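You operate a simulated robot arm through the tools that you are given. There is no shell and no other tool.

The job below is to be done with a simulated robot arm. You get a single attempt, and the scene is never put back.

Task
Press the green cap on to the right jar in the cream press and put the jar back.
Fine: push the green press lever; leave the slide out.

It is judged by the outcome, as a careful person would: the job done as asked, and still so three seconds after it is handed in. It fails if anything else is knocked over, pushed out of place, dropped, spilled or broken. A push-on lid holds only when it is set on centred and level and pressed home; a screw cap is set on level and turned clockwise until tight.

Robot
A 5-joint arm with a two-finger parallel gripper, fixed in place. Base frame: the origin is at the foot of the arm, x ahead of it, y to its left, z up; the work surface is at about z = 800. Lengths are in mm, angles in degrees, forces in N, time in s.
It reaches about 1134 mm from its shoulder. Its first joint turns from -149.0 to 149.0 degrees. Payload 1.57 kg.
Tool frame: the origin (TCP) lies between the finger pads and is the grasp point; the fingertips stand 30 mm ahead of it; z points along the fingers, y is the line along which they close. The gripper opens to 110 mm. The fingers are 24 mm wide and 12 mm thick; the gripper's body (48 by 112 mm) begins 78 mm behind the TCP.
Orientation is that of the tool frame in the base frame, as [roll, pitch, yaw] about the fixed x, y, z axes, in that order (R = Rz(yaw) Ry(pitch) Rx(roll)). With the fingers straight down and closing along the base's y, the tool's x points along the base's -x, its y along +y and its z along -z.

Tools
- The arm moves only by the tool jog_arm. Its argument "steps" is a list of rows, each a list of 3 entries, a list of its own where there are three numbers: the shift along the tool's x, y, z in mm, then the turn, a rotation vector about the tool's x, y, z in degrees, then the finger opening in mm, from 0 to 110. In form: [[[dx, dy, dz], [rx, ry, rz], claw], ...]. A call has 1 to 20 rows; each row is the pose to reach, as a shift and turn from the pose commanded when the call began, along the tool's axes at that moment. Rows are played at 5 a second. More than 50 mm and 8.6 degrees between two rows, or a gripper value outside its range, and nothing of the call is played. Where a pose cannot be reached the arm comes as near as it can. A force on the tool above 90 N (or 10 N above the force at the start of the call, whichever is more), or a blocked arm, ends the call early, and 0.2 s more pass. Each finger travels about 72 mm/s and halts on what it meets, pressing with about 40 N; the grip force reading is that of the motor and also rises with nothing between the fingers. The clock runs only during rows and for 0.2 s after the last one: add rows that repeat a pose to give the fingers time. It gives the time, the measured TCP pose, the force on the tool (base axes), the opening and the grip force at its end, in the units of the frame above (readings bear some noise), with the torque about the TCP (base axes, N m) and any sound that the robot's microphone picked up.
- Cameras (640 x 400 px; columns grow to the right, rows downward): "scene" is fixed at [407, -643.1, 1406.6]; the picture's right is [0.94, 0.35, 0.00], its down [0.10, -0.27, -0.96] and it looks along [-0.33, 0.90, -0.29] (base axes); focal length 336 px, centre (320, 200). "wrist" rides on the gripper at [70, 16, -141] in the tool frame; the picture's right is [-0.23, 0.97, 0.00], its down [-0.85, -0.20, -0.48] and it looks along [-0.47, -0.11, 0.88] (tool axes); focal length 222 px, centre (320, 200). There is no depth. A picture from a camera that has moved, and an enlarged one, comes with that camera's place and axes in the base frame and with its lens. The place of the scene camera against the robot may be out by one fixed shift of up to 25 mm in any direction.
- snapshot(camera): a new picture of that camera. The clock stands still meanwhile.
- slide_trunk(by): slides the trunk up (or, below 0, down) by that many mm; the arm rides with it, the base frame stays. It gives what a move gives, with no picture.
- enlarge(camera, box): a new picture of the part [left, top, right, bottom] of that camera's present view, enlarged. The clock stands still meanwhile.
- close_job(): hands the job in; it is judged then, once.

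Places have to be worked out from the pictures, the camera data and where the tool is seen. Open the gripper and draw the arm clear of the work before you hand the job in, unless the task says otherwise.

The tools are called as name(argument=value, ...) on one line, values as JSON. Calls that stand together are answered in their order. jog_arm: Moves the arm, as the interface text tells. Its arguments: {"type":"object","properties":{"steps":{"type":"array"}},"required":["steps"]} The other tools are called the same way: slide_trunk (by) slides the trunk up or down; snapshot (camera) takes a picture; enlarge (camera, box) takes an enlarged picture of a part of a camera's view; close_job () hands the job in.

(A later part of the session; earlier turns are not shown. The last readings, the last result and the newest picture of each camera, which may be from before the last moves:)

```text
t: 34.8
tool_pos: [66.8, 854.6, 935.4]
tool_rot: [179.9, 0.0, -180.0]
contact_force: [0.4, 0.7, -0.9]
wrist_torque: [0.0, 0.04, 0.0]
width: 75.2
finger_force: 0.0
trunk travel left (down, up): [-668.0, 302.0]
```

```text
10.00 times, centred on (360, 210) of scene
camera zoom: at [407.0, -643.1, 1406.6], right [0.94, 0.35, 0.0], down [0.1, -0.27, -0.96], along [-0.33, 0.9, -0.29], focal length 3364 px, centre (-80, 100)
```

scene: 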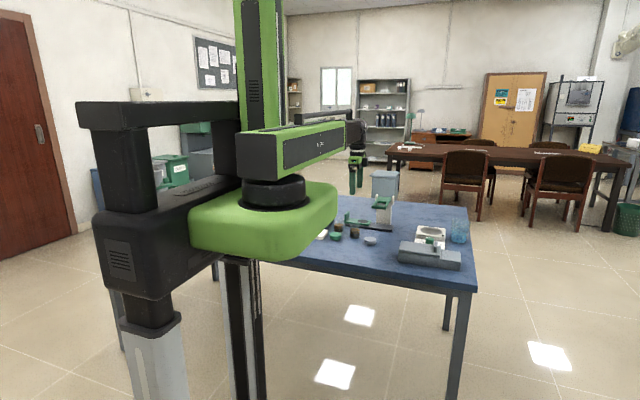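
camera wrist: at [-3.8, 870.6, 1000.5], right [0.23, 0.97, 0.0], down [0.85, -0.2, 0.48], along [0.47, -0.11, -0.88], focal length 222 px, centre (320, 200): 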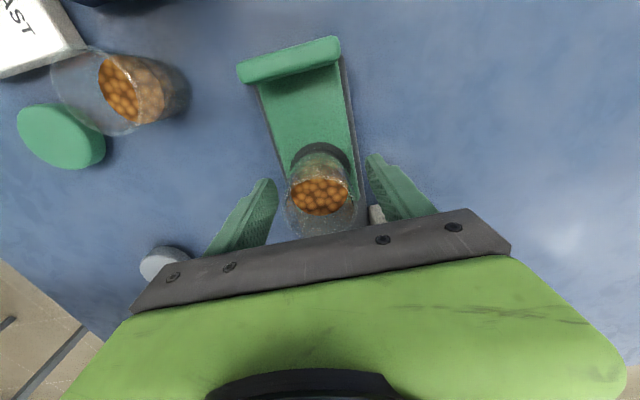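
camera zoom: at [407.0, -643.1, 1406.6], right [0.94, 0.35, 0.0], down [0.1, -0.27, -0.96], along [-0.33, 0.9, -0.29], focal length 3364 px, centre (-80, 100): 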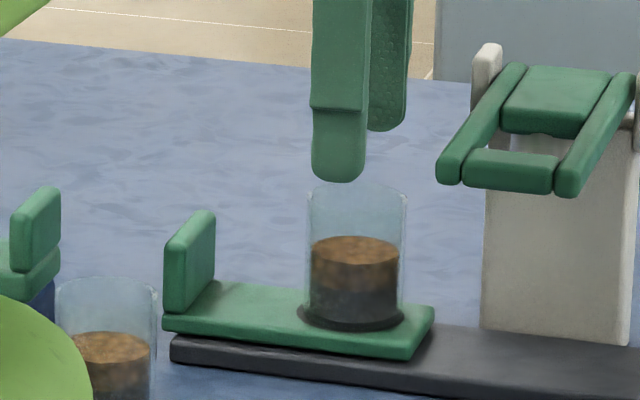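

The jar stands level on the circle. Next I go over to the green cap near (-8, 655) at this height.

jog_arm(steps=[[[15, -40, 0], [0, 0, 0], 75], [[30, -80, 0], [0, 0, 0], 75], [[45, -120, 0], [0, 0, 0], 75], [[60, -160, 0], [0, 0, 0], 75], [[74.2, -199.6, 0], [0, 0, 0], 80], [[74.2, -199.6, 0], [0, 0, 0], 80], [[74.2, -199.6, 0], [0, 0, 0], 80]])

snapshot(camera="wrist")

enlarge(camera="wrist", box=[220, 80, 420, 220])

```text
t: 36.4
tool_pos: [-8.8, 656.2, 934.2]
tool_rot: [-179.9, 0.0, 180.0]
contact_force: [-1.2, -0.5, 0.1]
wrist_torque: [0.01, 0.02, -0.01]
width: 79.9
finger_force: 0.0
trunk travel left (down, up): [-668.0, 302.0]
```

```text
taken
camera wrist: at [-79.0, 672.9, 1075.4], right [0.23, 0.97, 0.0], down [0.85, -0.2, 0.48], along [0.47, -0.11, -0.88], focal length 222 px, centre (320, 200)
```

wrist: 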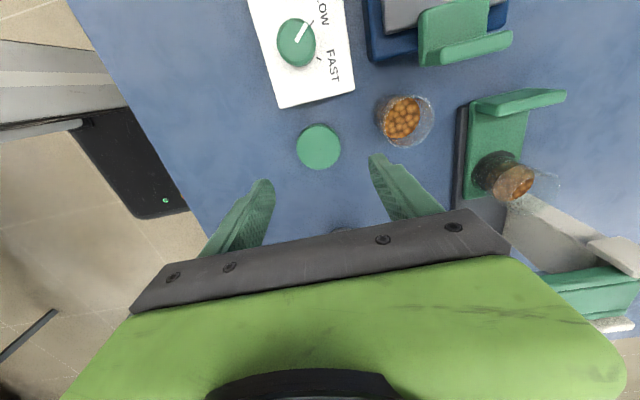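

```text
2.86 times, centred on (320, 150) of wrist
camera zoom: at [-79.0, 672.9, 1075.4], right [0.23, 0.97, 0.0], down [0.85, -0.2, 0.48], along [0.47, -0.11, -0.88], focal length 635 px, centre (320, 343)
```

zoom: 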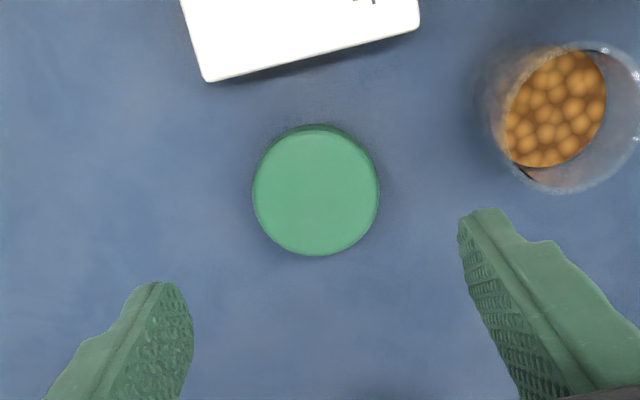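

The TCP is at (-9, 656.9) and the cap's centre reads (-9, 654.9). I shift −2 in y and lower to z ≈ 834 (fingertips at 804) around the cap.

jog_arm(steps=[[[0, -2, 0], [0, 0, 0], 80], [[0, -2, 0], [0, 0, 0], 80]])

slide_trunk(by=-85)

slide_trunk(by=-15.4)

snapshot(camera="wrist")

```text
t: 37.0
tool_pos: [-8.3, 654.5, 934.8]
tool_rot: [-180.0, 0.1, 180.0]
contact_force: [-0.1, -0.6, -0.2]
wrist_torque: [-0.02, 0.01, 0.01]
width: 80.2
finger_force: 0.0
trunk travel left (down, up): [-668.0, 302.0]
```

```text
t: 38.2
tool_pos: [-7.5, 654.1, 850.7]
tool_rot: [179.9, -0.1, -180.0]
contact_force: [-0.8, -0.4, -0.3]
wrist_torque: [-0.03, 0.0, 0.02]
width: 79.9
finger_force: 0.0
trunk travel left (down, up): [-583.0, 387.0]
```

```text
t: 38.8
tool_pos: [-8.8, 653.6, 834.2]
tool_rot: [180.0, 0.1, 179.9]
contact_force: [-0.1, -0.1, -0.8]
wrist_torque: [0.02, 0.0, -0.01]
width: 80.0
finger_force: 0.1
trunk travel left (down, up): [-568.0, 402.0]
```

```text
taken
camera wrist: at [-78.3, 670.3, 975.1], right [0.23, 0.97, 0.0], down [0.85, -0.2, 0.48], along [0.47, -0.11, -0.88], focal length 222 px, centre (320, 200)
```

wrist: 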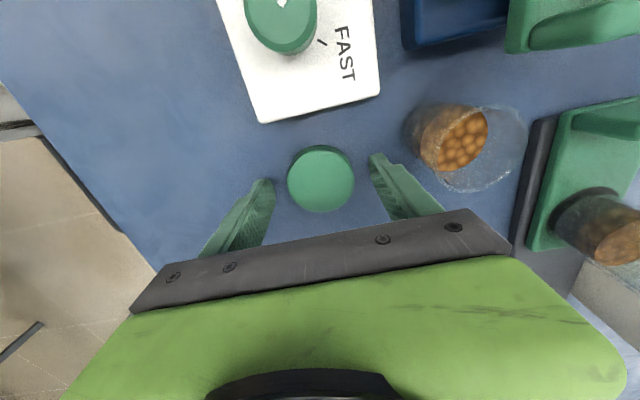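

The cap is between the fingertips. I close gently in stages.

jog_arm(steps=[[[0, 0, 0], [0, 0, 0], 66], [[0, 0, 0], [0, 0, 0], 60], [[0, 0, 0], [0, 0, 0], 56], [[0, 0, 0], [0, 0, 0], 53], [[0, 0, 0], [0, 0, 0], 50], [[0, 0, 0], [0, 0, 0], 48], [[0, 0, 0], [0, 0, 0], 46], [[0, 0, 0], [0, 0, 0], 46]])

snapshot(camera="wrist")

```text
t: 40.6
tool_pos: [-7.3, 655.0, 835.0]
tool_rot: [179.9, 0.0, -180.0]
contact_force: [-0.2, -0.1, -0.1]
wrist_torque: [0.03, -0.03, 0.0]
width: 48.8
finger_force: 39.9
trunk travel left (down, up): [-568.0, 402.0]
```

```text
taken
camera wrist: at [-78.3, 670.4, 975.1], right [0.23, 0.97, 0.0], down [0.85, -0.2, 0.48], along [0.47, -0.11, -0.88], focal length 222 px, centre (320, 200)
```

wrist: 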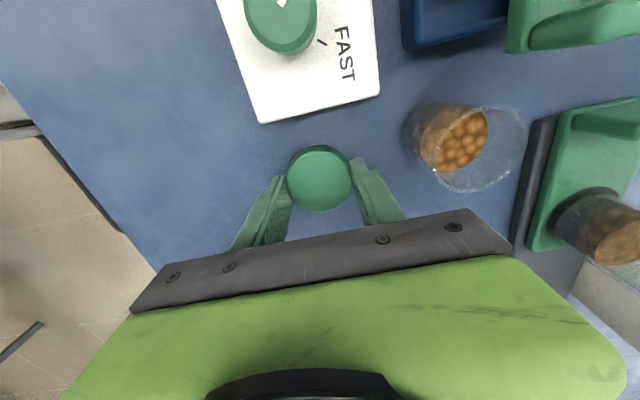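

The cap measures 48.8 mm and is centred in y. I open to 60, spin −90° and grip once along x to centre it the other way.

jog_arm(steps=[[[0, 0, 0], [0, 0, 0], 54], [[0, 0, 0], [0, 0, 0], 60], [[0, 0, 0], [0, 0, 0], 60], [[0, 0, 0], [0, 0, -8.2], 60], [[0, 0, 0], [0, 0, -16.4], 60], [[0, 0, 0], [0, 0, -24.6], 60], [[0, 0, 0], [0, 0, -32.8], 60], [[0, 0, 0], [0, 0, -41], 60], [[0, 0, 0], [0, 0, -49.2], 60], [[0, 0, 0], [0, 0, -57.4], 60], [[0, 0, 0], [0, 0, -65.6], 60], [[0, 0, 0], [0, 0, -73.8], 60], [[0, 0, 0], [0, 0, -82], 60], [[0, 0, 0], [0, 0, -90], 60], [[0, 0, 0], [0, 0, -90], 60], [[0, 0, 0], [0, 0, -90], 60]])

snapshot(camera="wrist")

```text
t: 44.0
tool_pos: [-6.8, 654.8, 834.0]
tool_rot: [-180.0, 0.0, -90.0]
contact_force: [0.8, 0.8, 0.2]
wrist_torque: [0.03, -0.02, 0.02]
width: 60.1
finger_force: 0.1
trunk travel left (down, up): [-568.0, 402.0]
```

```text
taken
camera wrist: at [-24.0, 584.1, 975.1], right [-0.97, 0.23, 0.0], down [0.2, 0.86, 0.48], along [0.11, 0.47, -0.88], focal length 222 px, centre (320, 200)
```

wrist: 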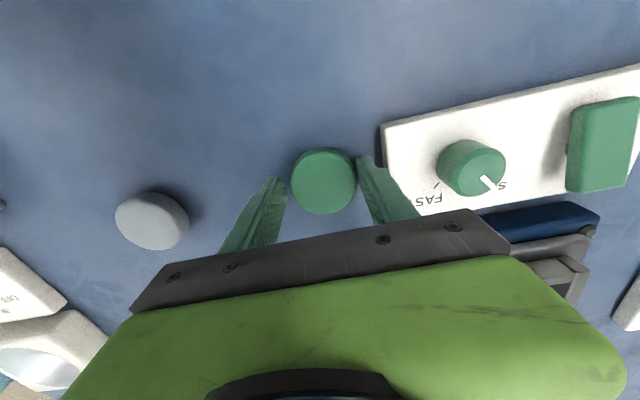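

TCP holds at (-8.0, 654.1), fingers clear of the white box. I close along x.

jog_arm(steps=[[[0, 0, 0], [0, 0, 0], 56], [[0, 0, 0], [0, 0, 0], 53], [[0, 0, 0], [0, 0, 0], 50], [[0, 0, 0], [0, 0, 0], 48], [[0, 0, 0], [0, 0, 0], 46], [[0, 0, 0], [0, 0, 0], 46]])

snapshot(camera="wrist")

```text
t: 45.4
tool_pos: [-7.9, 653.2, 834.9]
tool_rot: [-179.9, 0.0, -89.9]
contact_force: [0.8, 0.0, -0.8]
wrist_torque: [-0.01, -0.01, -0.01]
width: 48.9
finger_force: 39.5
trunk travel left (down, up): [-568.0, 402.0]
```

```text
taken
camera wrist: at [-24.1, 584.1, 975.1], right [-0.97, 0.23, 0.0], down [0.2, 0.86, 0.48], along [0.11, 0.47, -0.88], focal length 222 px, centre (320, 200)
```

wrist: 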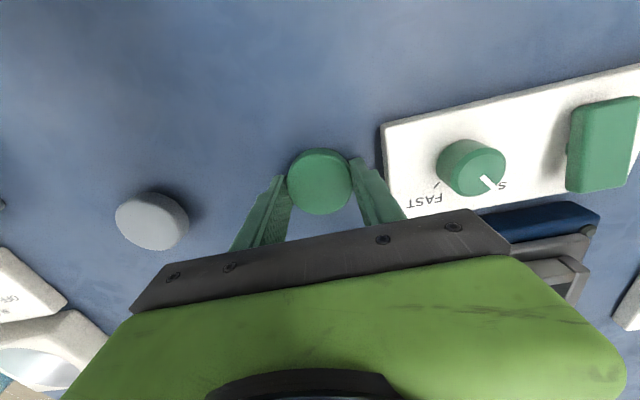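

The cap reads 48.9 both ways, so it is round and centred at (-8.1, 654.1). I lift it 100 mm with the trunk while it is gripped.

slide_trunk(by=10)

slide_trunk(by=90)

snapshot(camera="wrist")

enlarge(camera="scene", box=[300, 180, 380, 240])

```text
t: 46.0
tool_pos: [-7.4, 654.6, 844.6]
tool_rot: [180.0, 0.0, -90.0]
contact_force: [-0.2, 0.0, 1.0]
wrist_torque: [0.0, -0.02, 0.01]
width: 48.9
finger_force: 40.1
trunk travel left (down, up): [-578.0, 392.0]
```

```text
t: 47.2
tool_pos: [-6.7, 654.8, 934.7]
tool_rot: [180.0, -0.1, -89.9]
contact_force: [0.0, 0.6, -0.2]
wrist_torque: [-0.01, -0.02, 0.0]
width: 48.7
finger_force: 39.6
trunk travel left (down, up): [-668.0, 302.0]
```

```text
taken
camera wrist: at [-24.2, 584.2, 1075.0], right [-0.97, 0.23, 0.0], down [0.2, 0.86, 0.48], along [0.11, 0.47, -0.88], focal length 222 px, centre (320, 200)
```

wrist: 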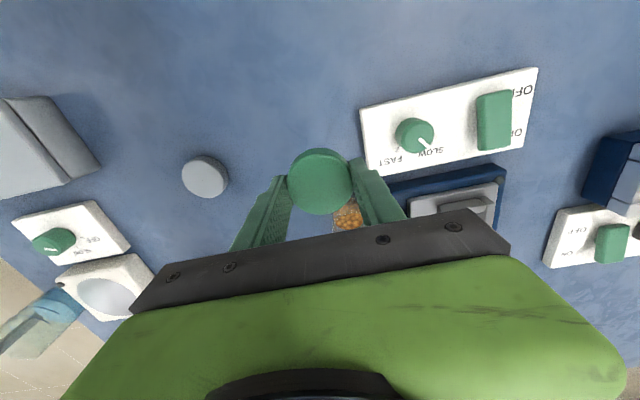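

```text
6.67 times, centred on (340, 210) of scene
camera zoom: at [407.0, -643.1, 1406.6], right [0.94, 0.35, 0.0], down [0.1, -0.27, -0.96], along [-0.33, 0.9, -0.29], focal length 2242 px, centre (187, 133)
```

zoom: 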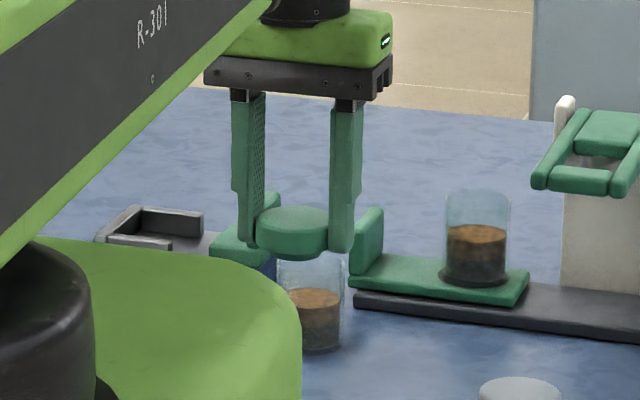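

The cap is held level. I carry it over the jar at (65.7, 854.5), bottom about 25 mm above the rim.

jog_arm(steps=[[[-20, -7, 0], [0, 0, 0], 46], [[-50, -18, 0], [0, 0, 0], 46], [[-85, -31, 0], [0, 0, 0], 46], [[-120, -44, 0], [0, 0, 0], 46], [[-155, -57, 0], [0, 0, 0], 46], [[-182, -67, 0], [0, 0, 0], 46], [[-200.2, -73.9, 0], [0, 0, 0], 46], [[-200.2, -73.9, 0], [0, 0, 0], 46], [[-200.2, -73.9, 0], [0, 0, 0], 46]])

snapshot(camera="wrist")

enlarge(camera="scene", box=[335, 180, 385, 230])

```text
t: 49.2
tool_pos: [66.7, 855.6, 934.0]
tool_rot: [180.0, 0.0, -90.1]
contact_force: [-0.3, -0.3, -0.4]
wrist_torque: [-0.01, -0.03, 0.0]
width: 49.1
finger_force: 39.4
trunk travel left (down, up): [-668.0, 302.0]
```

```text
taken
camera wrist: at [50.2, 785.1, 1075.1], right [-0.97, 0.23, 0.0], down [0.2, 0.86, 0.48], along [0.11, 0.47, -0.88], focal length 222 px, centre (320, 200)
```

wrist: 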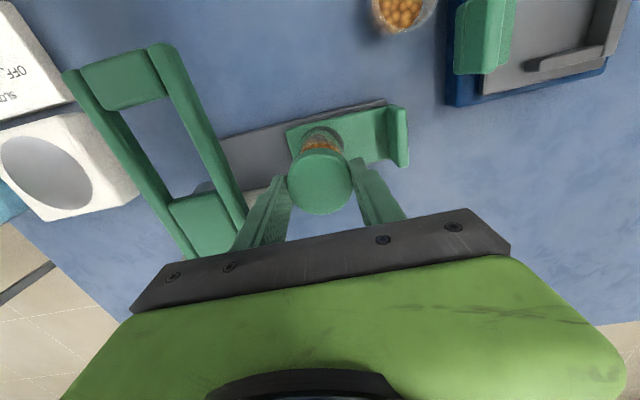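

```text
8.00 times, centred on (360, 205) of scene
camera zoom: at [407.0, -643.1, 1406.6], right [0.94, 0.35, 0.0], down [0.1, -0.27, -0.96], along [-0.33, 0.9, -0.29], focal length 2691 px, centre (0, 160)
```

zoom: 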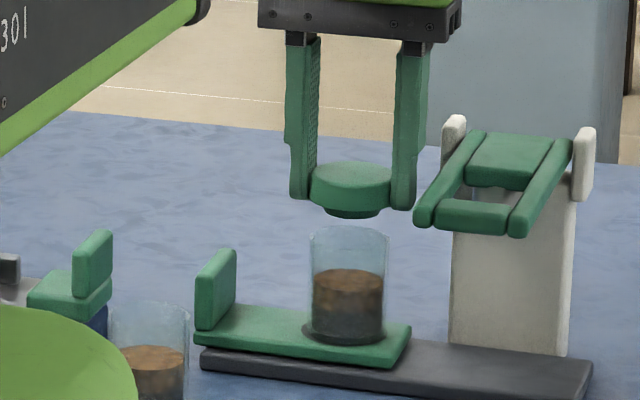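

The cap turns out to have a narrower plug underneath that goes into the jar's mouth. TCP is (66.2, 855.1); I correct by (−0.5, −0.7) and lower 18 mm to look again.

jog_arm(steps=[[[0.7, 0.5, 0], [0, 0, 0], 46], [[0.7, 0.5, 0], [0, 0, 0], 46], [[0.7, 0.5, 0], [0, 0, 0], 46]])

slide_trunk(by=-18)

snapshot(camera="wrist")

enlarge(camera="scene", box=[345, 185, 380, 225])

```text
t: 50.0
tool_pos: [66.7, 854.0, 935.4]
tool_rot: [-180.0, 0.0, -90.0]
contact_force: [0.4, 0.2, 0.1]
wrist_torque: [0.03, 0.01, -0.02]
width: 48.9
finger_force: 40.1
trunk travel left (down, up): [-668.0, 302.0]
```

```text
t: 50.7
tool_pos: [67.4, 854.0, 917.2]
tool_rot: [180.0, 0.0, -90.0]
contact_force: [0.1, -0.8, -0.5]
wrist_torque: [0.04, 0.01, -0.01]
width: 48.8
finger_force: 39.7
trunk travel left (down, up): [-650.0, 320.0]
```

```text
taken
camera wrist: at [49.6, 783.8, 1057.1], right [-0.97, 0.23, 0.0], down [0.2, 0.86, 0.48], along [0.11, 0.47, -0.88], focal length 222 px, centre (320, 200)
```

wrist: 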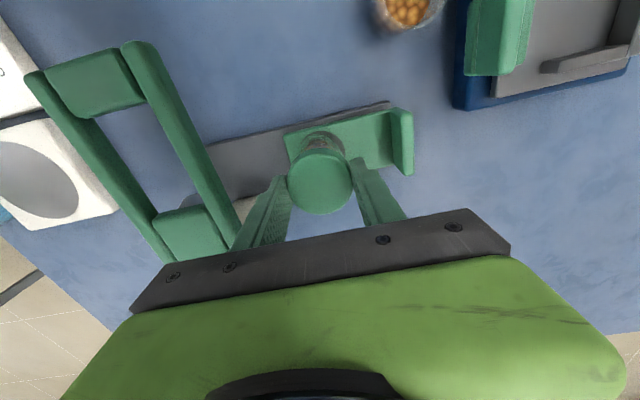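

```text
10.00 times, centred on (362, 205) of scene
camera zoom: at [407.0, -643.1, 1406.6], right [0.94, 0.35, 0.0], down [0.1, -0.27, -0.96], along [-0.33, 0.9, -0.29], focal length 3364 px, centre (-105, 150)
```

zoom: 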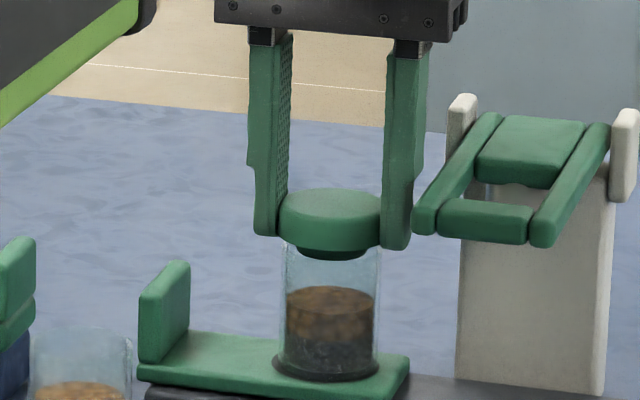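

From the side the cap lines up with the jar's mouth. TCP reads (65.6, 853.8), so I correct y by +0.6 and come down in small steps.

jog_arm(steps=[[[-0.6, 0, 0], [0, 0, 0], 46], [[-0.6, 0, 0], [0, 0, 0], 46], [[-0.6, 0, 0], [0, 0, 0], 46]])

slide_trunk(by=-4)

enlarge(camera="wrist", box=[240, 90, 420, 240])

enlarge(camera="scene", box=[345, 195, 375, 225])

```text
t: 51.5
tool_pos: [66.9, 854.9, 916.5]
tool_rot: [180.0, 0.0, -90.0]
contact_force: [-0.8, 0.1, 0.4]
wrist_torque: [0.02, -0.02, 0.0]
width: 48.9
finger_force: 39.9
trunk travel left (down, up): [-650.0, 320.0]
```

```text
t: 52.0
tool_pos: [66.2, 853.7, 913.1]
tool_rot: [180.0, 0.0, -90.0]
contact_force: [0.2, 1.0, 7.4]
wrist_torque: [0.05, 0.04, -0.05]
width: 48.8
finger_force: 40.3
trunk travel left (down, up): [-646.0, 324.0]
```

```text
2.67 times, centred on (330, 165) of wrist
camera zoom: at [49.4, 783.9, 1053.6], right [-0.97, 0.23, 0.0], down [0.2, 0.85, 0.48], along [0.11, 0.47, -0.88], focal length 592 px, centre (293, 293)
```

zoom: 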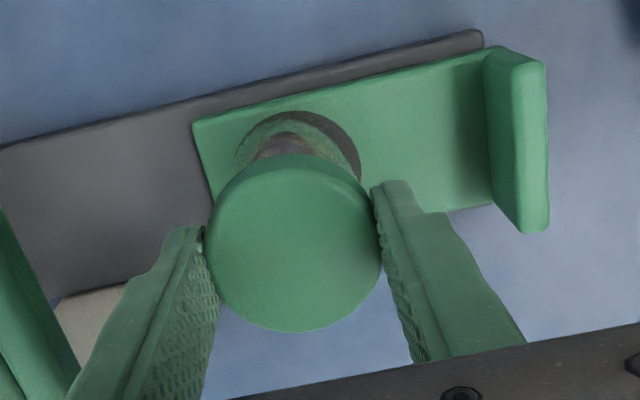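

```text
13.33 times, centred on (360, 210) of scene
camera zoom: at [407.0, -643.1, 1406.6], right [0.94, 0.35, 0.0], down [0.1, -0.27, -0.96], along [-0.33, 0.9, -0.29], focal length 4485 px, centre (-213, 67)
```

zoom: 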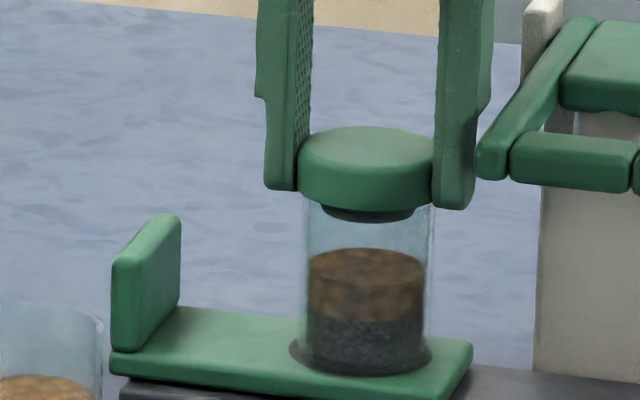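

A light contact of 7 N: the plug has met the jar's mouth at TCP z = 912.6. I'll zoom in hard to see whether the plug is sitting centred on the rim before I let go.

enlarge(camera="scene", box=[350, 200, 370, 216])

enlarge(camera="wrist", box=[280, 110, 370, 170])

```text
16.00 times, centred on (360, 208) of scene
camera zoom: at [407.0, -643.1, 1406.6], right [0.94, 0.35, 0.0], down [0.1, -0.27, -0.96], along [-0.33, 0.9, -0.29], focal length 5382 px, centre (-320, 72)
```

zoom: 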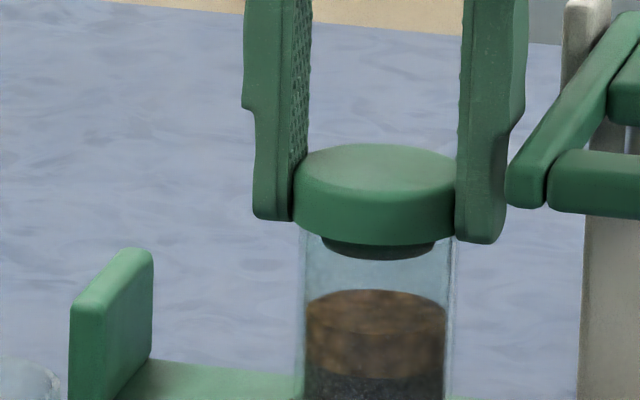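

```text
6.67 times, centred on (325, 140) of wrist
camera zoom: at [49.4, 783.9, 1053.6], right [-0.97, 0.23, 0.0], down [0.2, 0.85, 0.48], along [0.11, 0.47, -0.88], focal length 1481 px, centre (287, 600)
```

zoom: 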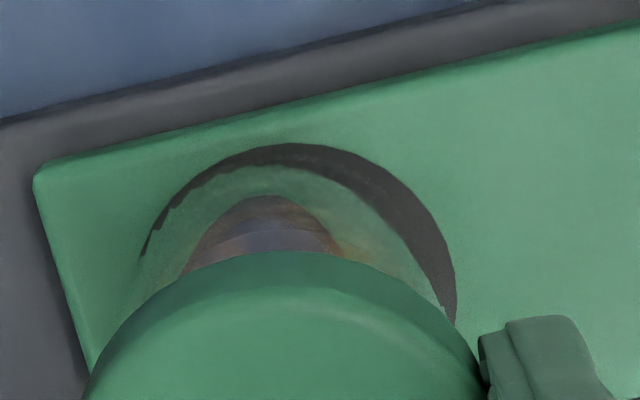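

The plug appears centred at the mouth, flange still a few mm above the rim. I press 1 mm further to see whether it enters or is solid contact.

slide_trunk(by=-1)

enlarge(camera="scene", box=[350, 200, 370, 216])

snapshot(camera="wrist")

```text
t: 52.5
tool_pos: [66.4, 853.1, 913.6]
tool_rot: [179.9, 0.1, -90.1]
contact_force: [-0.3, 4.2, 20.1]
wrist_torque: [0.14, 0.01, 0.0]
width: 48.8
finger_force: 40.0
trunk travel left (down, up): [-645.0, 325.0]
```

```text
16.00 times, centred on (360, 208) of scene
camera zoom: at [407.0, -643.1, 1406.6], right [0.94, 0.35, 0.0], down [0.1, -0.27, -0.96], along [-0.33, 0.9, -0.29], focal length 5382 px, centre (-320, 72)
```

zoom: 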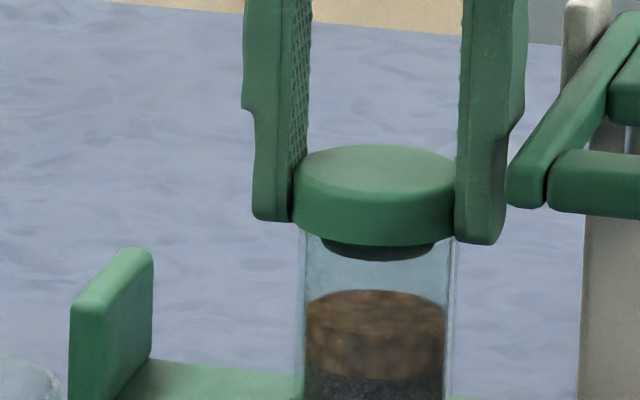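

```text
taken
camera wrist: at [49.4, 783.3, 1053.3], right [-0.97, 0.23, 0.0], down [0.2, 0.85, 0.48], along [0.11, 0.47, -0.88], focal length 222 px, centre (320, 200)
```

wrist: 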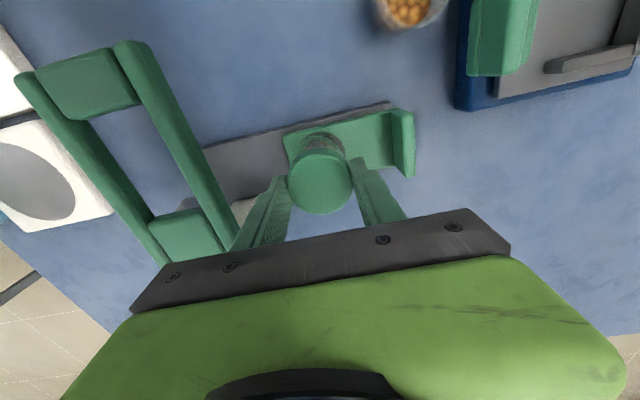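

It is solid contact (20 N), so the plug rests on the mouth and needs the press; the load also pulled the arm slightly in −y. I back off 1.6 mm, then re-check the position.

slide_trunk(by=2)

enlarge(camera="wrist", box=[240, 90, 420, 240])

enlarge(camera="scene", box=[350, 200, 370, 220])

```text
t: 53.1
tool_pos: [65.4, 855.0, 913.8]
tool_rot: [179.9, 0.0, -90.0]
contact_force: [0.1, -0.2, 0.3]
wrist_torque: [0.04, 0.0, -0.02]
width: 49.0
finger_force: 39.8
trunk travel left (down, up): [-647.0, 323.0]
```

```text
2.67 times, centred on (330, 165) of wrist
camera zoom: at [49.5, 784.1, 1053.9], right [-0.97, 0.23, 0.0], down [0.2, 0.86, 0.48], along [0.11, 0.47, -0.88], focal length 592 px, centre (293, 293)
```

zoom: 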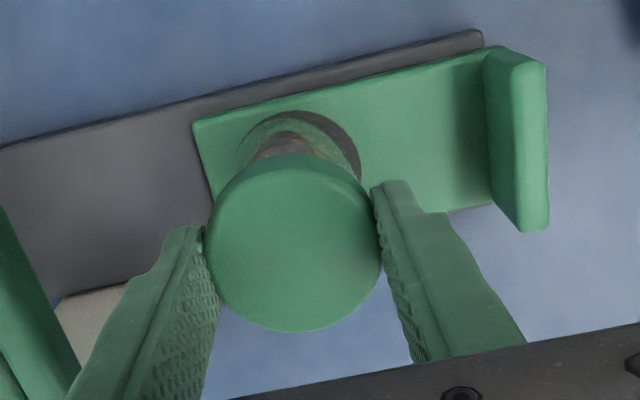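

```text
16.00 times, centred on (360, 210) of scene
camera zoom: at [407.0, -643.1, 1406.6], right [0.94, 0.35, 0.0], down [0.1, -0.27, -0.96], along [-0.33, 0.9, -0.29], focal length 5382 px, centre (-320, 40)
```

zoom: 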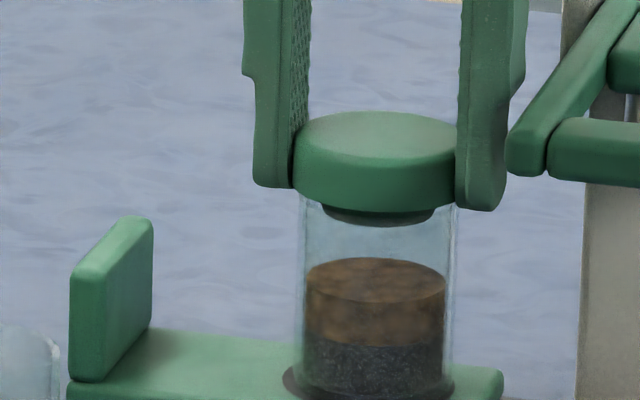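

Now nearly zero contact force with TCP at (65.5, 854.1), within half a mm of the jar's centre. I settle 0.4 mm down and open the fingers slowly.

slide_trunk(by=-0.4)

jog_arm(steps=[[[0, 0, 0], [0, 0, 0], 48], [[0, 0, 0], [0, 0, 0], 49], [[0, 0, 0], [0, 0, 0], 50], [[0, 0, 0], [0, 0, 0], 52], [[0, 0, 0], [0, 0, 0], 55], [[0, 0, 0], [0, 0, 0], 58], [[0, 0, 0], [0, 0, 0], 62], [[0, 0, 0], [0, 0, 0], 62]])

enlarge(camera="wrist", box=[240, 90, 420, 240])

enlarge(camera="scene", box=[350, 200, 370, 220])

```text
t: 53.6
tool_pos: [66.3, 854.3, 913.2]
tool_rot: [180.0, 0.0, -90.0]
contact_force: [-0.3, 0.7, -0.5]
wrist_torque: [-0.01, -0.02, 0.04]
width: 49.2
finger_force: 40.1
trunk travel left (down, up): [-646.0, 324.0]
```

```text
t: 55.4
tool_pos: [67.0, 854.2, 912.7]
tool_rot: [-180.0, 0.0, -90.0]
contact_force: [-0.1, -0.3, 0.0]
wrist_torque: [0.0, -0.03, -0.01]
width: 62.0
finger_force: 0.0
trunk travel left (down, up): [-646.0, 324.0]
```

```text
2.67 times, centred on (330, 165) of wrist
camera zoom: at [49.5, 784.3, 1053.7], right [-0.97, 0.23, 0.0], down [0.2, 0.86, 0.48], along [0.11, 0.47, -0.88], focal length 592 px, centre (293, 293)
```

zoom: 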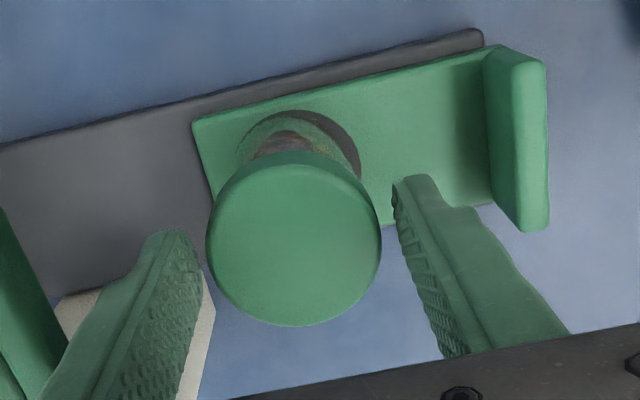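

```text
16.00 times, centred on (360, 210) of scene
camera zoom: at [407.0, -643.1, 1406.6], right [0.94, 0.35, 0.0], down [0.1, -0.27, -0.96], along [-0.33, 0.9, -0.29], focal length 5382 px, centre (-320, 40)
```

zoom: 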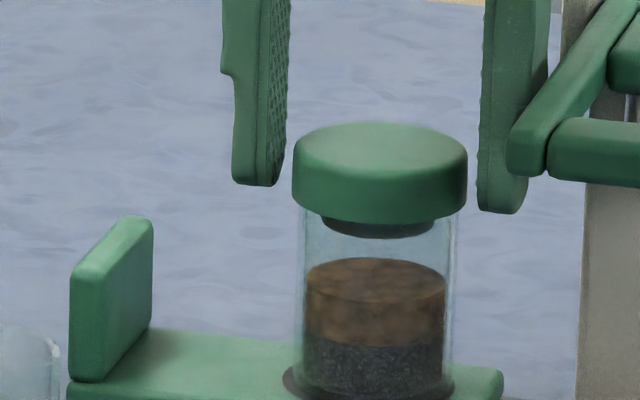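

On release the cap dropped about 3 mm and now sits level and centred with its plug in the mouth. I raise the fingers 65 mm clear of it, then turn the tool back to close along y.

slide_trunk(by=65)

snapshot(camera="wrist")

enlarge(camera="wrist", box=[240, 70, 440, 220])

enlarge(camera="scene", box=[340, 185, 400, 230])

```text
t: 56.4
tool_pos: [67.0, 854.7, 978.4]
tool_rot: [180.0, 0.1, -89.9]
contact_force: [0.0, 0.1, 0.1]
wrist_torque: [0.0, 0.02, -0.03]
width: 61.9
finger_force: 0.0
trunk travel left (down, up): [-711.0, 259.0]
```

```text
taken
camera wrist: at [49.4, 784.4, 1118.6], right [-0.97, 0.23, 0.0], down [0.2, 0.86, 0.48], along [0.11, 0.47, -0.88], focal length 222 px, centre (320, 200)
```

wrist: 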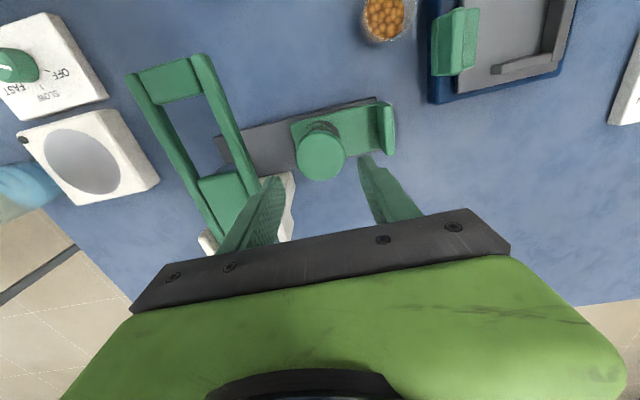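

```text
2.67 times, centred on (340, 145) of wrist
camera zoom: at [49.4, 784.4, 1118.6], right [-0.97, 0.23, 0.0], down [0.2, 0.86, 0.48], along [0.11, 0.47, -0.88], focal length 592 px, centre (267, 347)
```

zoom: 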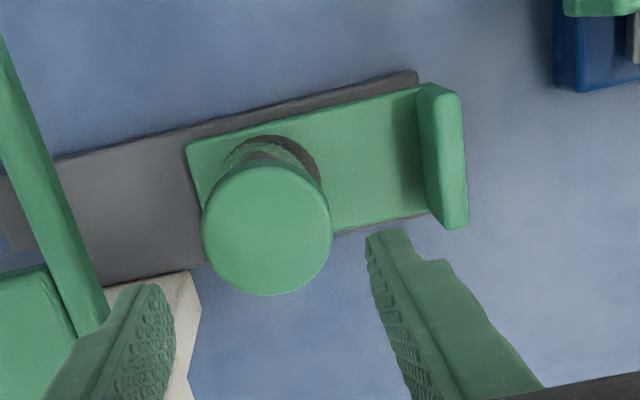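

```text
8.89 times, centred on (370, 208) of scene
camera zoom: at [407.0, -643.1, 1406.6], right [0.94, 0.35, 0.0], down [0.1, -0.27, -0.96], along [-0.33, 0.9, -0.29], focal length 2990 px, centre (-124, 133)
```

zoom: 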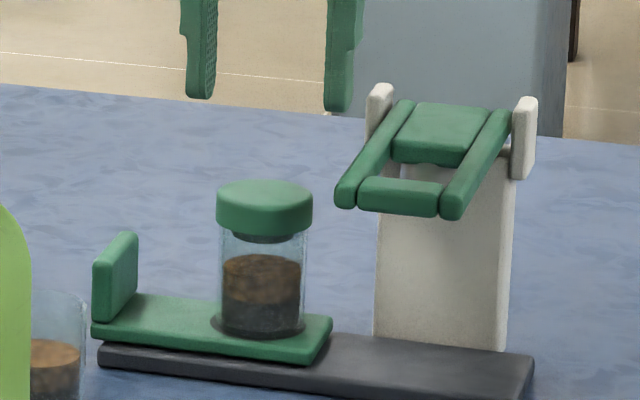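

The cap sits level and centred on the jar, top at about z = 886; the slide's handle plate is near x = -15, y = 853, z 822–854. I move outside it to x ≈ -50, turn the tool back +90° and close the fingers for pushing.

jog_arm(steps=[[[0, 35, 0], [0, 0, 0], 62], [[0, 70, 0], [0, 0, 0], 62], [[1, 100, 0], [0, 0, 0], 62], [[1.4, 116, 0], [0, 0, 0], 62], [[1.4, 116, 0], [0, 0, 8.2], 50], [[1.4, 116, 0], [0, 0, 16.4], 40], [[1.4, 116, 0], [0, 0, 24.6], 30], [[1.4, 116, 0], [0, 0, 32.8], 20], [[1.4, 116, 0], [0, 0, 41], 10], [[1.4, 116, 0], [0, 0, 49.2], 0], [[1.4, 116, 0], [0, 0, 57.4], 0], [[1.4, 116, 0], [0, 0, 65.6], 0], [[1.4, 116, 0], [0, 0, 73.8], 0], [[1.4, 116, 0], [0, 0, 82], 0], [[1.4, 116, 0], [0, 0, 90], 0], [[1.4, 116, 0], [0, 0, 90], 0], [[1.4, 116, 0], [0, 0, 90], 0]])

snapshot(camera="wrist")

```text
t: 60.0
tool_pos: [-49.9, 852.2, 978.1]
tool_rot: [-179.9, 0.0, 179.9]
contact_force: [0.1, -0.4, 0.9]
wrist_torque: [-0.04, 0.0, 0.04]
width: 0.1
finger_force: 21.4
trunk travel left (down, up): [-711.0, 259.0]
```

```text
taken
camera wrist: at [-120.0, 868.8, 1118.6], right [0.23, 0.97, 0.0], down [0.85, -0.2, 0.48], along [0.47, -0.11, -0.88], focal length 222 px, centre (320, 200)
```

wrist: 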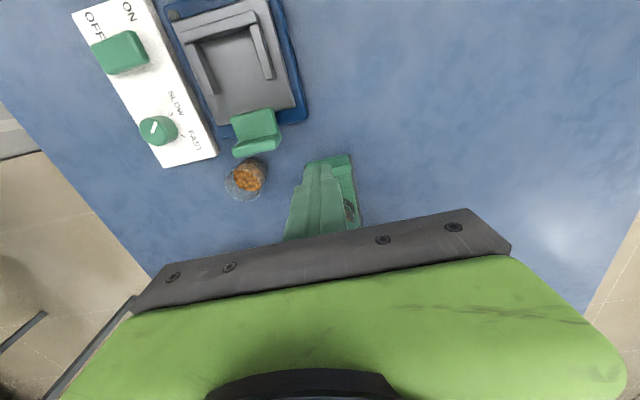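

Fingers closed at (-50, 852.8), outside the handle and clear of the blue device's corner near (-76, 843). I lower in two stages to z = 862.

slide_trunk(by=-80)

snapshot(camera="wrist")

enlarge(camera="scene", box=[320, 185, 400, 235])

```text
t: 61.2
tool_pos: [-50.1, 851.8, 897.9]
tool_rot: [179.9, 0.0, 180.0]
contact_force: [0.2, 0.0, 1.8]
wrist_torque: [0.04, -0.01, 0.02]
width: 0.0
finger_force: 22.0
trunk travel left (down, up): [-631.0, 339.0]
```

```text
taken
camera wrist: at [-120.0, 868.7, 1038.8], right [0.23, 0.97, 0.0], down [0.85, -0.2, 0.48], along [0.47, -0.11, -0.88], focal length 222 px, centre (320, 200)
```

wrist: 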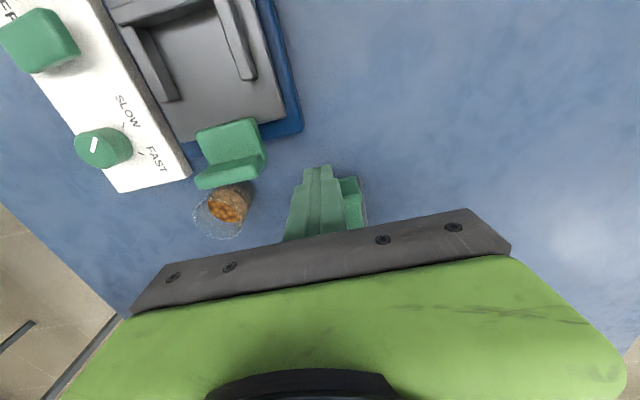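

```text
8.00 times, centred on (360, 210) of scene
camera zoom: at [407.0, -643.1, 1406.6], right [0.94, 0.35, 0.0], down [0.1, -0.27, -0.96], along [-0.33, 0.9, -0.29], focal length 2691 px, centre (0, 120)
```

zoom: 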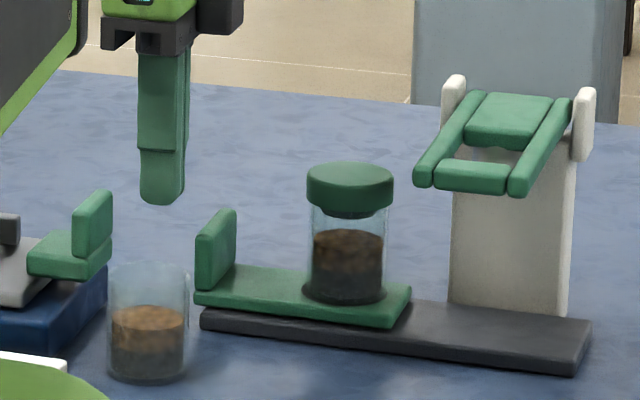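

The closed fingers hang just outside the handle with clear space below. I lower 36 mm more.

slide_trunk(by=-36)

enlarge(camera="scene", box=[320, 185, 400, 235])

enlarge(camera="wrist", box=[240, 100, 440, 240])

```text
t: 62.0
tool_pos: [-49.8, 852.6, 861.9]
tool_rot: [-180.0, 0.0, 180.0]
contact_force: [0.5, -1.0, -0.1]
wrist_torque: [-0.01, -0.02, 0.0]
width: 0.0
finger_force: 21.2
trunk travel left (down, up): [-595.0, 375.0]
```

```text
8.00 times, centred on (360, 210) of scene
camera zoom: at [407.0, -643.1, 1406.6], right [0.94, 0.35, 0.0], down [0.1, -0.27, -0.96], along [-0.33, 0.9, -0.29], focal length 2691 px, centre (0, 120)
```

zoom: 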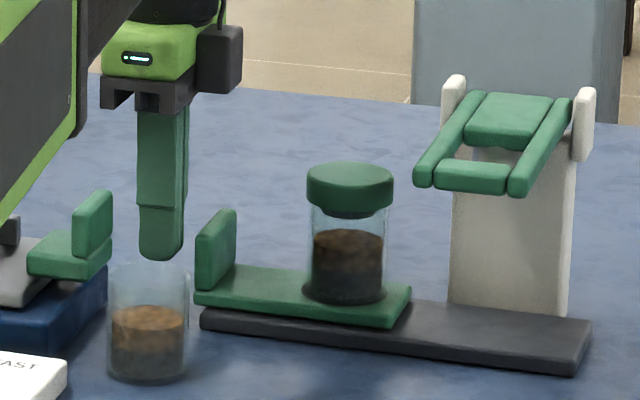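

```text
2.86 times, centred on (340, 170) of wrist
camera zoom: at [-120.0, 868.6, 1002.7], right [0.23, 0.97, 0.0], down [0.85, -0.2, 0.48], along [0.47, -0.11, -0.88], focal length 635 px, centre (263, 286)
```

zoom: 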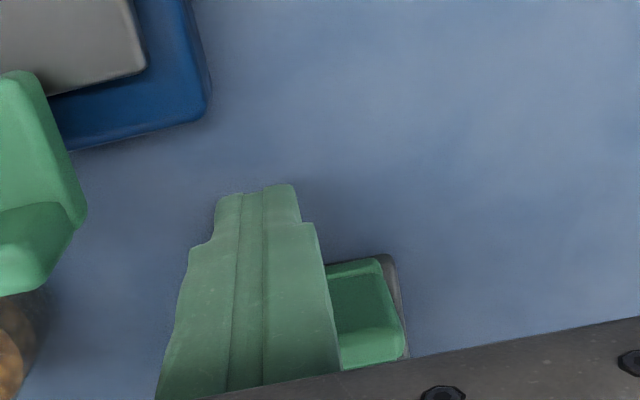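

The fingers are level with the middle of the handle plate. I push in +x slowly, 5 mm per row, for 45 mm first and watch the force.

jog_arm(steps=[[[-5, 0, 0], [0, 0, 0], 0], [[-10, 0, 0], [0, 0, 0], 0], [[-13, 0, 0], [0, 0, 0], 0], [[-16, 0, 0], [0, 0, 0], 0], [[-19, 0, 0], [0, 0, 0], 0], [[-22, 0, 0], [0, 0, 0], 0], [[-25, 0, 0], [0, 0, 0], 0], [[-29, 0, 0], [0, 0, 0], 0], [[-33, 0, 0], [0, 0, 0], 0], [[-37, 0, 0], [0, 0, 0], 0], [[-41, 0, 0], [0, 0, 0], 0], [[-45, 0, 0], [0, 0, 0], 0]])

enlarge(camera="scene", box=[320, 185, 400, 235])

```text
t: 64.6
tool_pos: [-4.5, 853.3, 862.0]
tool_rot: [-179.9, 0.0, -180.0]
contact_force: [0.9, 0.7, 0.3]
wrist_torque: [0.01, -0.01, -0.05]
width: 0.0
finger_force: 21.2
trunk travel left (down, up): [-595.0, 375.0]
```

```text
8.00 times, centred on (360, 210) of scene
camera zoom: at [407.0, -643.1, 1406.6], right [0.94, 0.35, 0.0], down [0.1, -0.27, -0.96], along [-0.33, 0.9, -0.29], focal length 2691 px, centre (0, 120)
```

zoom: 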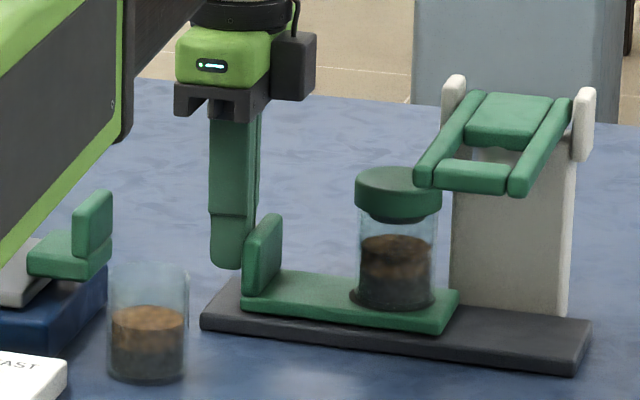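

The slide moves freely and the cap stays put. I push another 30 mm and check the clearance beneath the head.

jog_arm(steps=[[[-4, 0, 0], [0, 0, 0], 0], [[-8, 0, 0], [0, 0, 0], 0], [[-12, 0, 0], [0, 0, 0], 0], [[-16, 0, 0], [0, 0, 0], 0], [[-20, 0, 0], [0, 0, 0], 0], [[-24, 0, 0], [0, 0, 0], 0], [[-27, 0, 0], [0, 0, 0], 0], [[-30, 0, 0], [0, 0, 0], 0]])

enlarge(camera="scene", box=[340, 185, 400, 235])

snapshot(camera="wrist")

```text
t: 66.4
tool_pos: [25.3, 852.7, 862.1]
tool_rot: [179.9, 0.1, 180.0]
contact_force: [0.4, 0.8, -0.9]
wrist_torque: [0.0, 0.0, 0.04]
width: 0.0
finger_force: 20.9
trunk travel left (down, up): [-595.0, 375.0]
```

```text
8.00 times, centred on (370, 210) of scene
camera zoom: at [407.0, -643.1, 1406.6], right [0.94, 0.35, 0.0], down [0.1, -0.27, -0.96], along [-0.33, 0.9, -0.29], focal length 2691 px, centre (-80, 120)
```

zoom: 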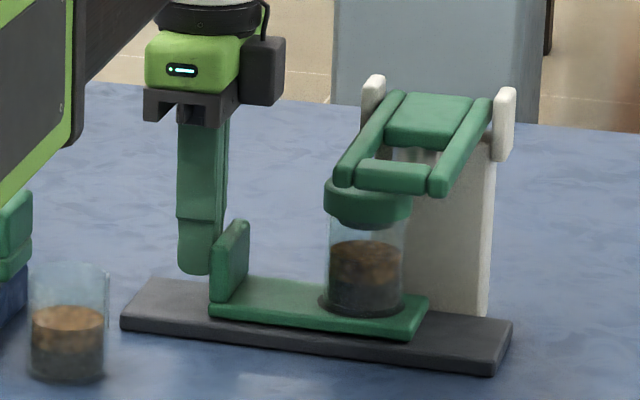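

```text
taken
camera wrist: at [-45.1, 869.3, 1002.7], right [0.23, 0.97, 0.0], down [0.85, -0.2, 0.48], along [0.47, -0.11, -0.88], focal length 222 px, centre (320, 200)
```

wrist: 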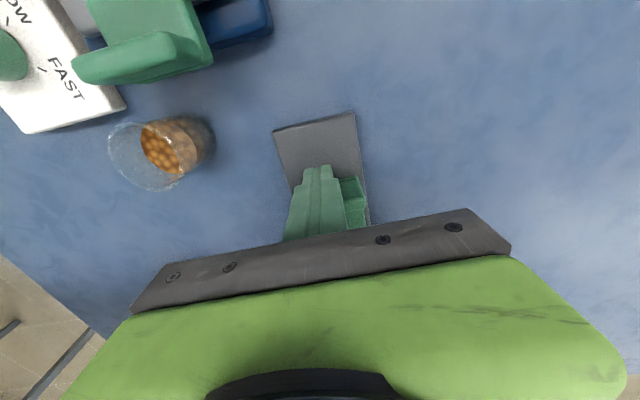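

The jar slides cleanly beneath the lever. About 30 mm should remain; I push 22 mm more, then finish in small steps.

jog_arm(steps=[[[-4, 0, 0], [0, 0, 0], 0], [[-8, 0, 0], [0, 0, 0], 0], [[-12, 0, 0], [0, 0, 0], 0], [[-15, 0, 0], [0, 0, 0], 0], [[-18, 0, 0], [0, 0, 0], 0], [[-20, 0, 0], [0, 0, 0], 0], [[-22, 0, 0], [0, 0, 0], 0]])

enlarge(camera="scene", box=[340, 185, 400, 235])

```text
t: 68.0
tool_pos: [47.3, 851.6, 862.0]
tool_rot: [-180.0, 0.1, -180.0]
contact_force: [-0.3, -0.4, -0.1]
wrist_torque: [0.0, -0.02, 0.0]
width: 0.0
finger_force: 21.2
trunk travel left (down, up): [-595.0, 375.0]
```

```text
8.00 times, centred on (370, 210) of scene
camera zoom: at [407.0, -643.1, 1406.6], right [0.94, 0.35, 0.0], down [0.1, -0.27, -0.96], along [-0.33, 0.9, -0.29], focal length 2691 px, centre (-80, 120)
```

zoom: 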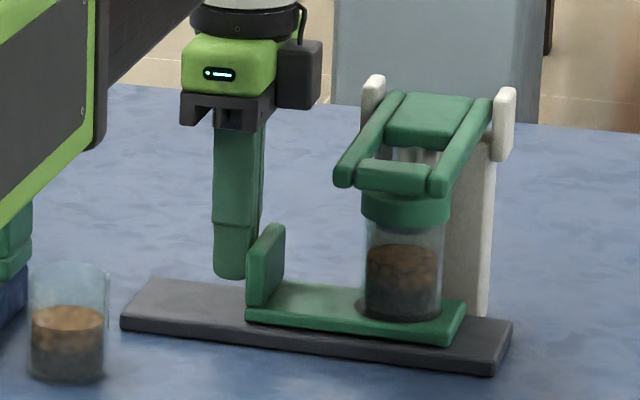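

Roughly 9 mm should be left. I continue with 1.5 mm per row for 8 mm and look at the force.

jog_arm(steps=[[[-1.5, 0, 0], [0, 0, 0], 0], [[-3, 0, 0], [0, 0, 0], 0], [[-4.5, 0, 0], [0, 0, 0], 0], [[-6, 0, 0], [0, 0, 0], 0], [[-7, 0, 0], [0, 0, 0], 0]])

enlarge(camera="scene", box=[340, 185, 400, 235])

snapshot(camera="wrist")

```text
t: 69.2
tool_pos: [53.9, 851.7, 861.7]
tool_rot: [180.0, 0.1, 180.0]
contact_force: [0.6, -0.1, -0.5]
wrist_torque: [0.0, 0.0, 0.01]
width: 0.0
finger_force: 21.1
trunk travel left (down, up): [-595.0, 375.0]
```

```text
8.00 times, centred on (370, 210) of scene
camera zoom: at [407.0, -643.1, 1406.6], right [0.94, 0.35, 0.0], down [0.1, -0.27, -0.96], along [-0.33, 0.9, -0.29], focal length 2691 px, centre (-80, 120)
```

zoom: 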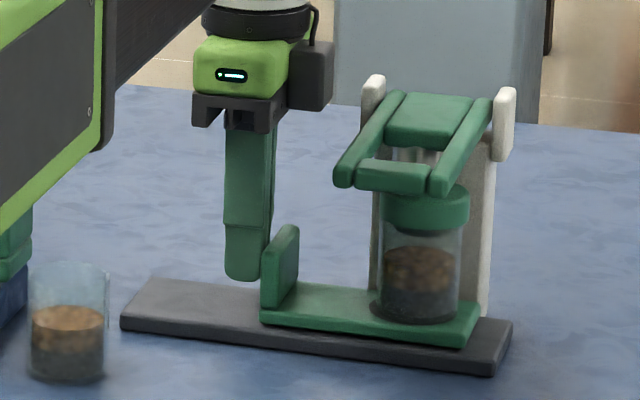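

```text
taken
camera wrist: at [-15.7, 868.2, 1002.7], right [0.23, 0.97, 0.0], down [0.85, -0.2, 0.48], along [0.47, -0.11, -0.88], focal length 222 px, centre (320, 200)
```

wrist: 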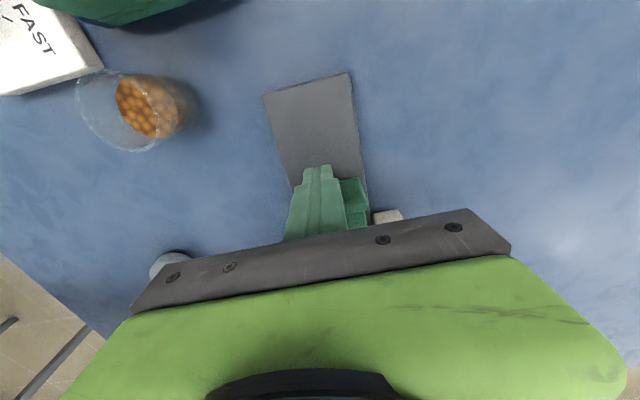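

The jar is now nearly under the centre of the head but there is no end stop felt yet. I go on in 1 mm rows and let the force tell.

jog_arm(steps=[[[-1, 0, 0], [0, 0, 0], 0], [[-2, 0, 0], [0, 0, 0], 0], [[-3, 0, 0], [0, 0, 0], 0]])

enlarge(camera="scene", box=[350, 190, 390, 225])

```text
t: 70.0
tool_pos: [56.4, 852.8, 862.0]
tool_rot: [-179.9, 0.0, 179.9]
contact_force: [-3.1, 0.8, 0.3]
wrist_torque: [-0.02, 0.0, -0.01]
width: 0.0
finger_force: 21.1
trunk travel left (down, up): [-595.0, 375.0]
```

```text
11.43 times, centred on (370, 208) of scene
camera zoom: at [407.0, -643.1, 1406.6], right [0.94, 0.35, 0.0], down [0.1, -0.27, -0.96], along [-0.33, 0.9, -0.29], focal length 3844 px, centre (-251, 114)
```

zoom: 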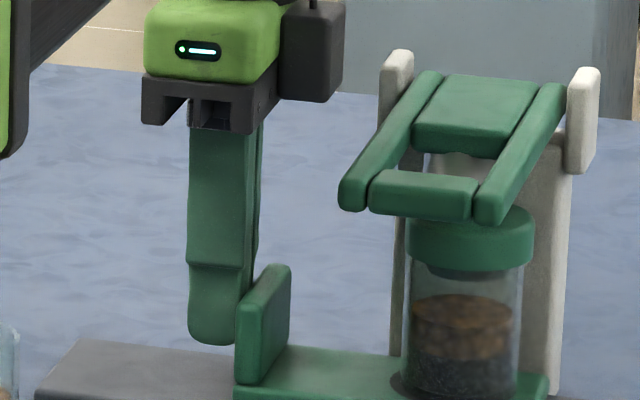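

A first −3 N in x: likely the end stop. One more mm to confirm.

jog_arm(steps=[[[-0.5, 0, 0], [0, 0, 0], 0], [[-1, 0, 0], [0, 0, 0], 0]])

enlarge(camera="wrist", box=[240, 100, 440, 240])

```text
t: 70.6
tool_pos: [55.5, 853.7, 862.5]
tool_rot: [179.9, 0.0, 179.9]
contact_force: [-10.2, -0.4, -0.8]
wrist_torque: [0.0, 0.15, -0.01]
width: 0.0
finger_force: 21.1
trunk travel left (down, up): [-595.0, 375.0]
```

```text
2.86 times, centred on (340, 170) of wrist
camera zoom: at [-13.7, 868.8, 1002.7], right [0.23, 0.97, 0.0], down [0.86, -0.2, 0.48], along [0.47, -0.11, -0.88], focal length 635 px, centre (263, 286)
```

zoom: 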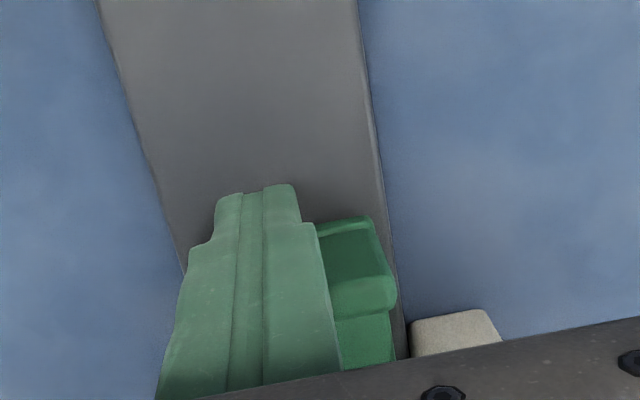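

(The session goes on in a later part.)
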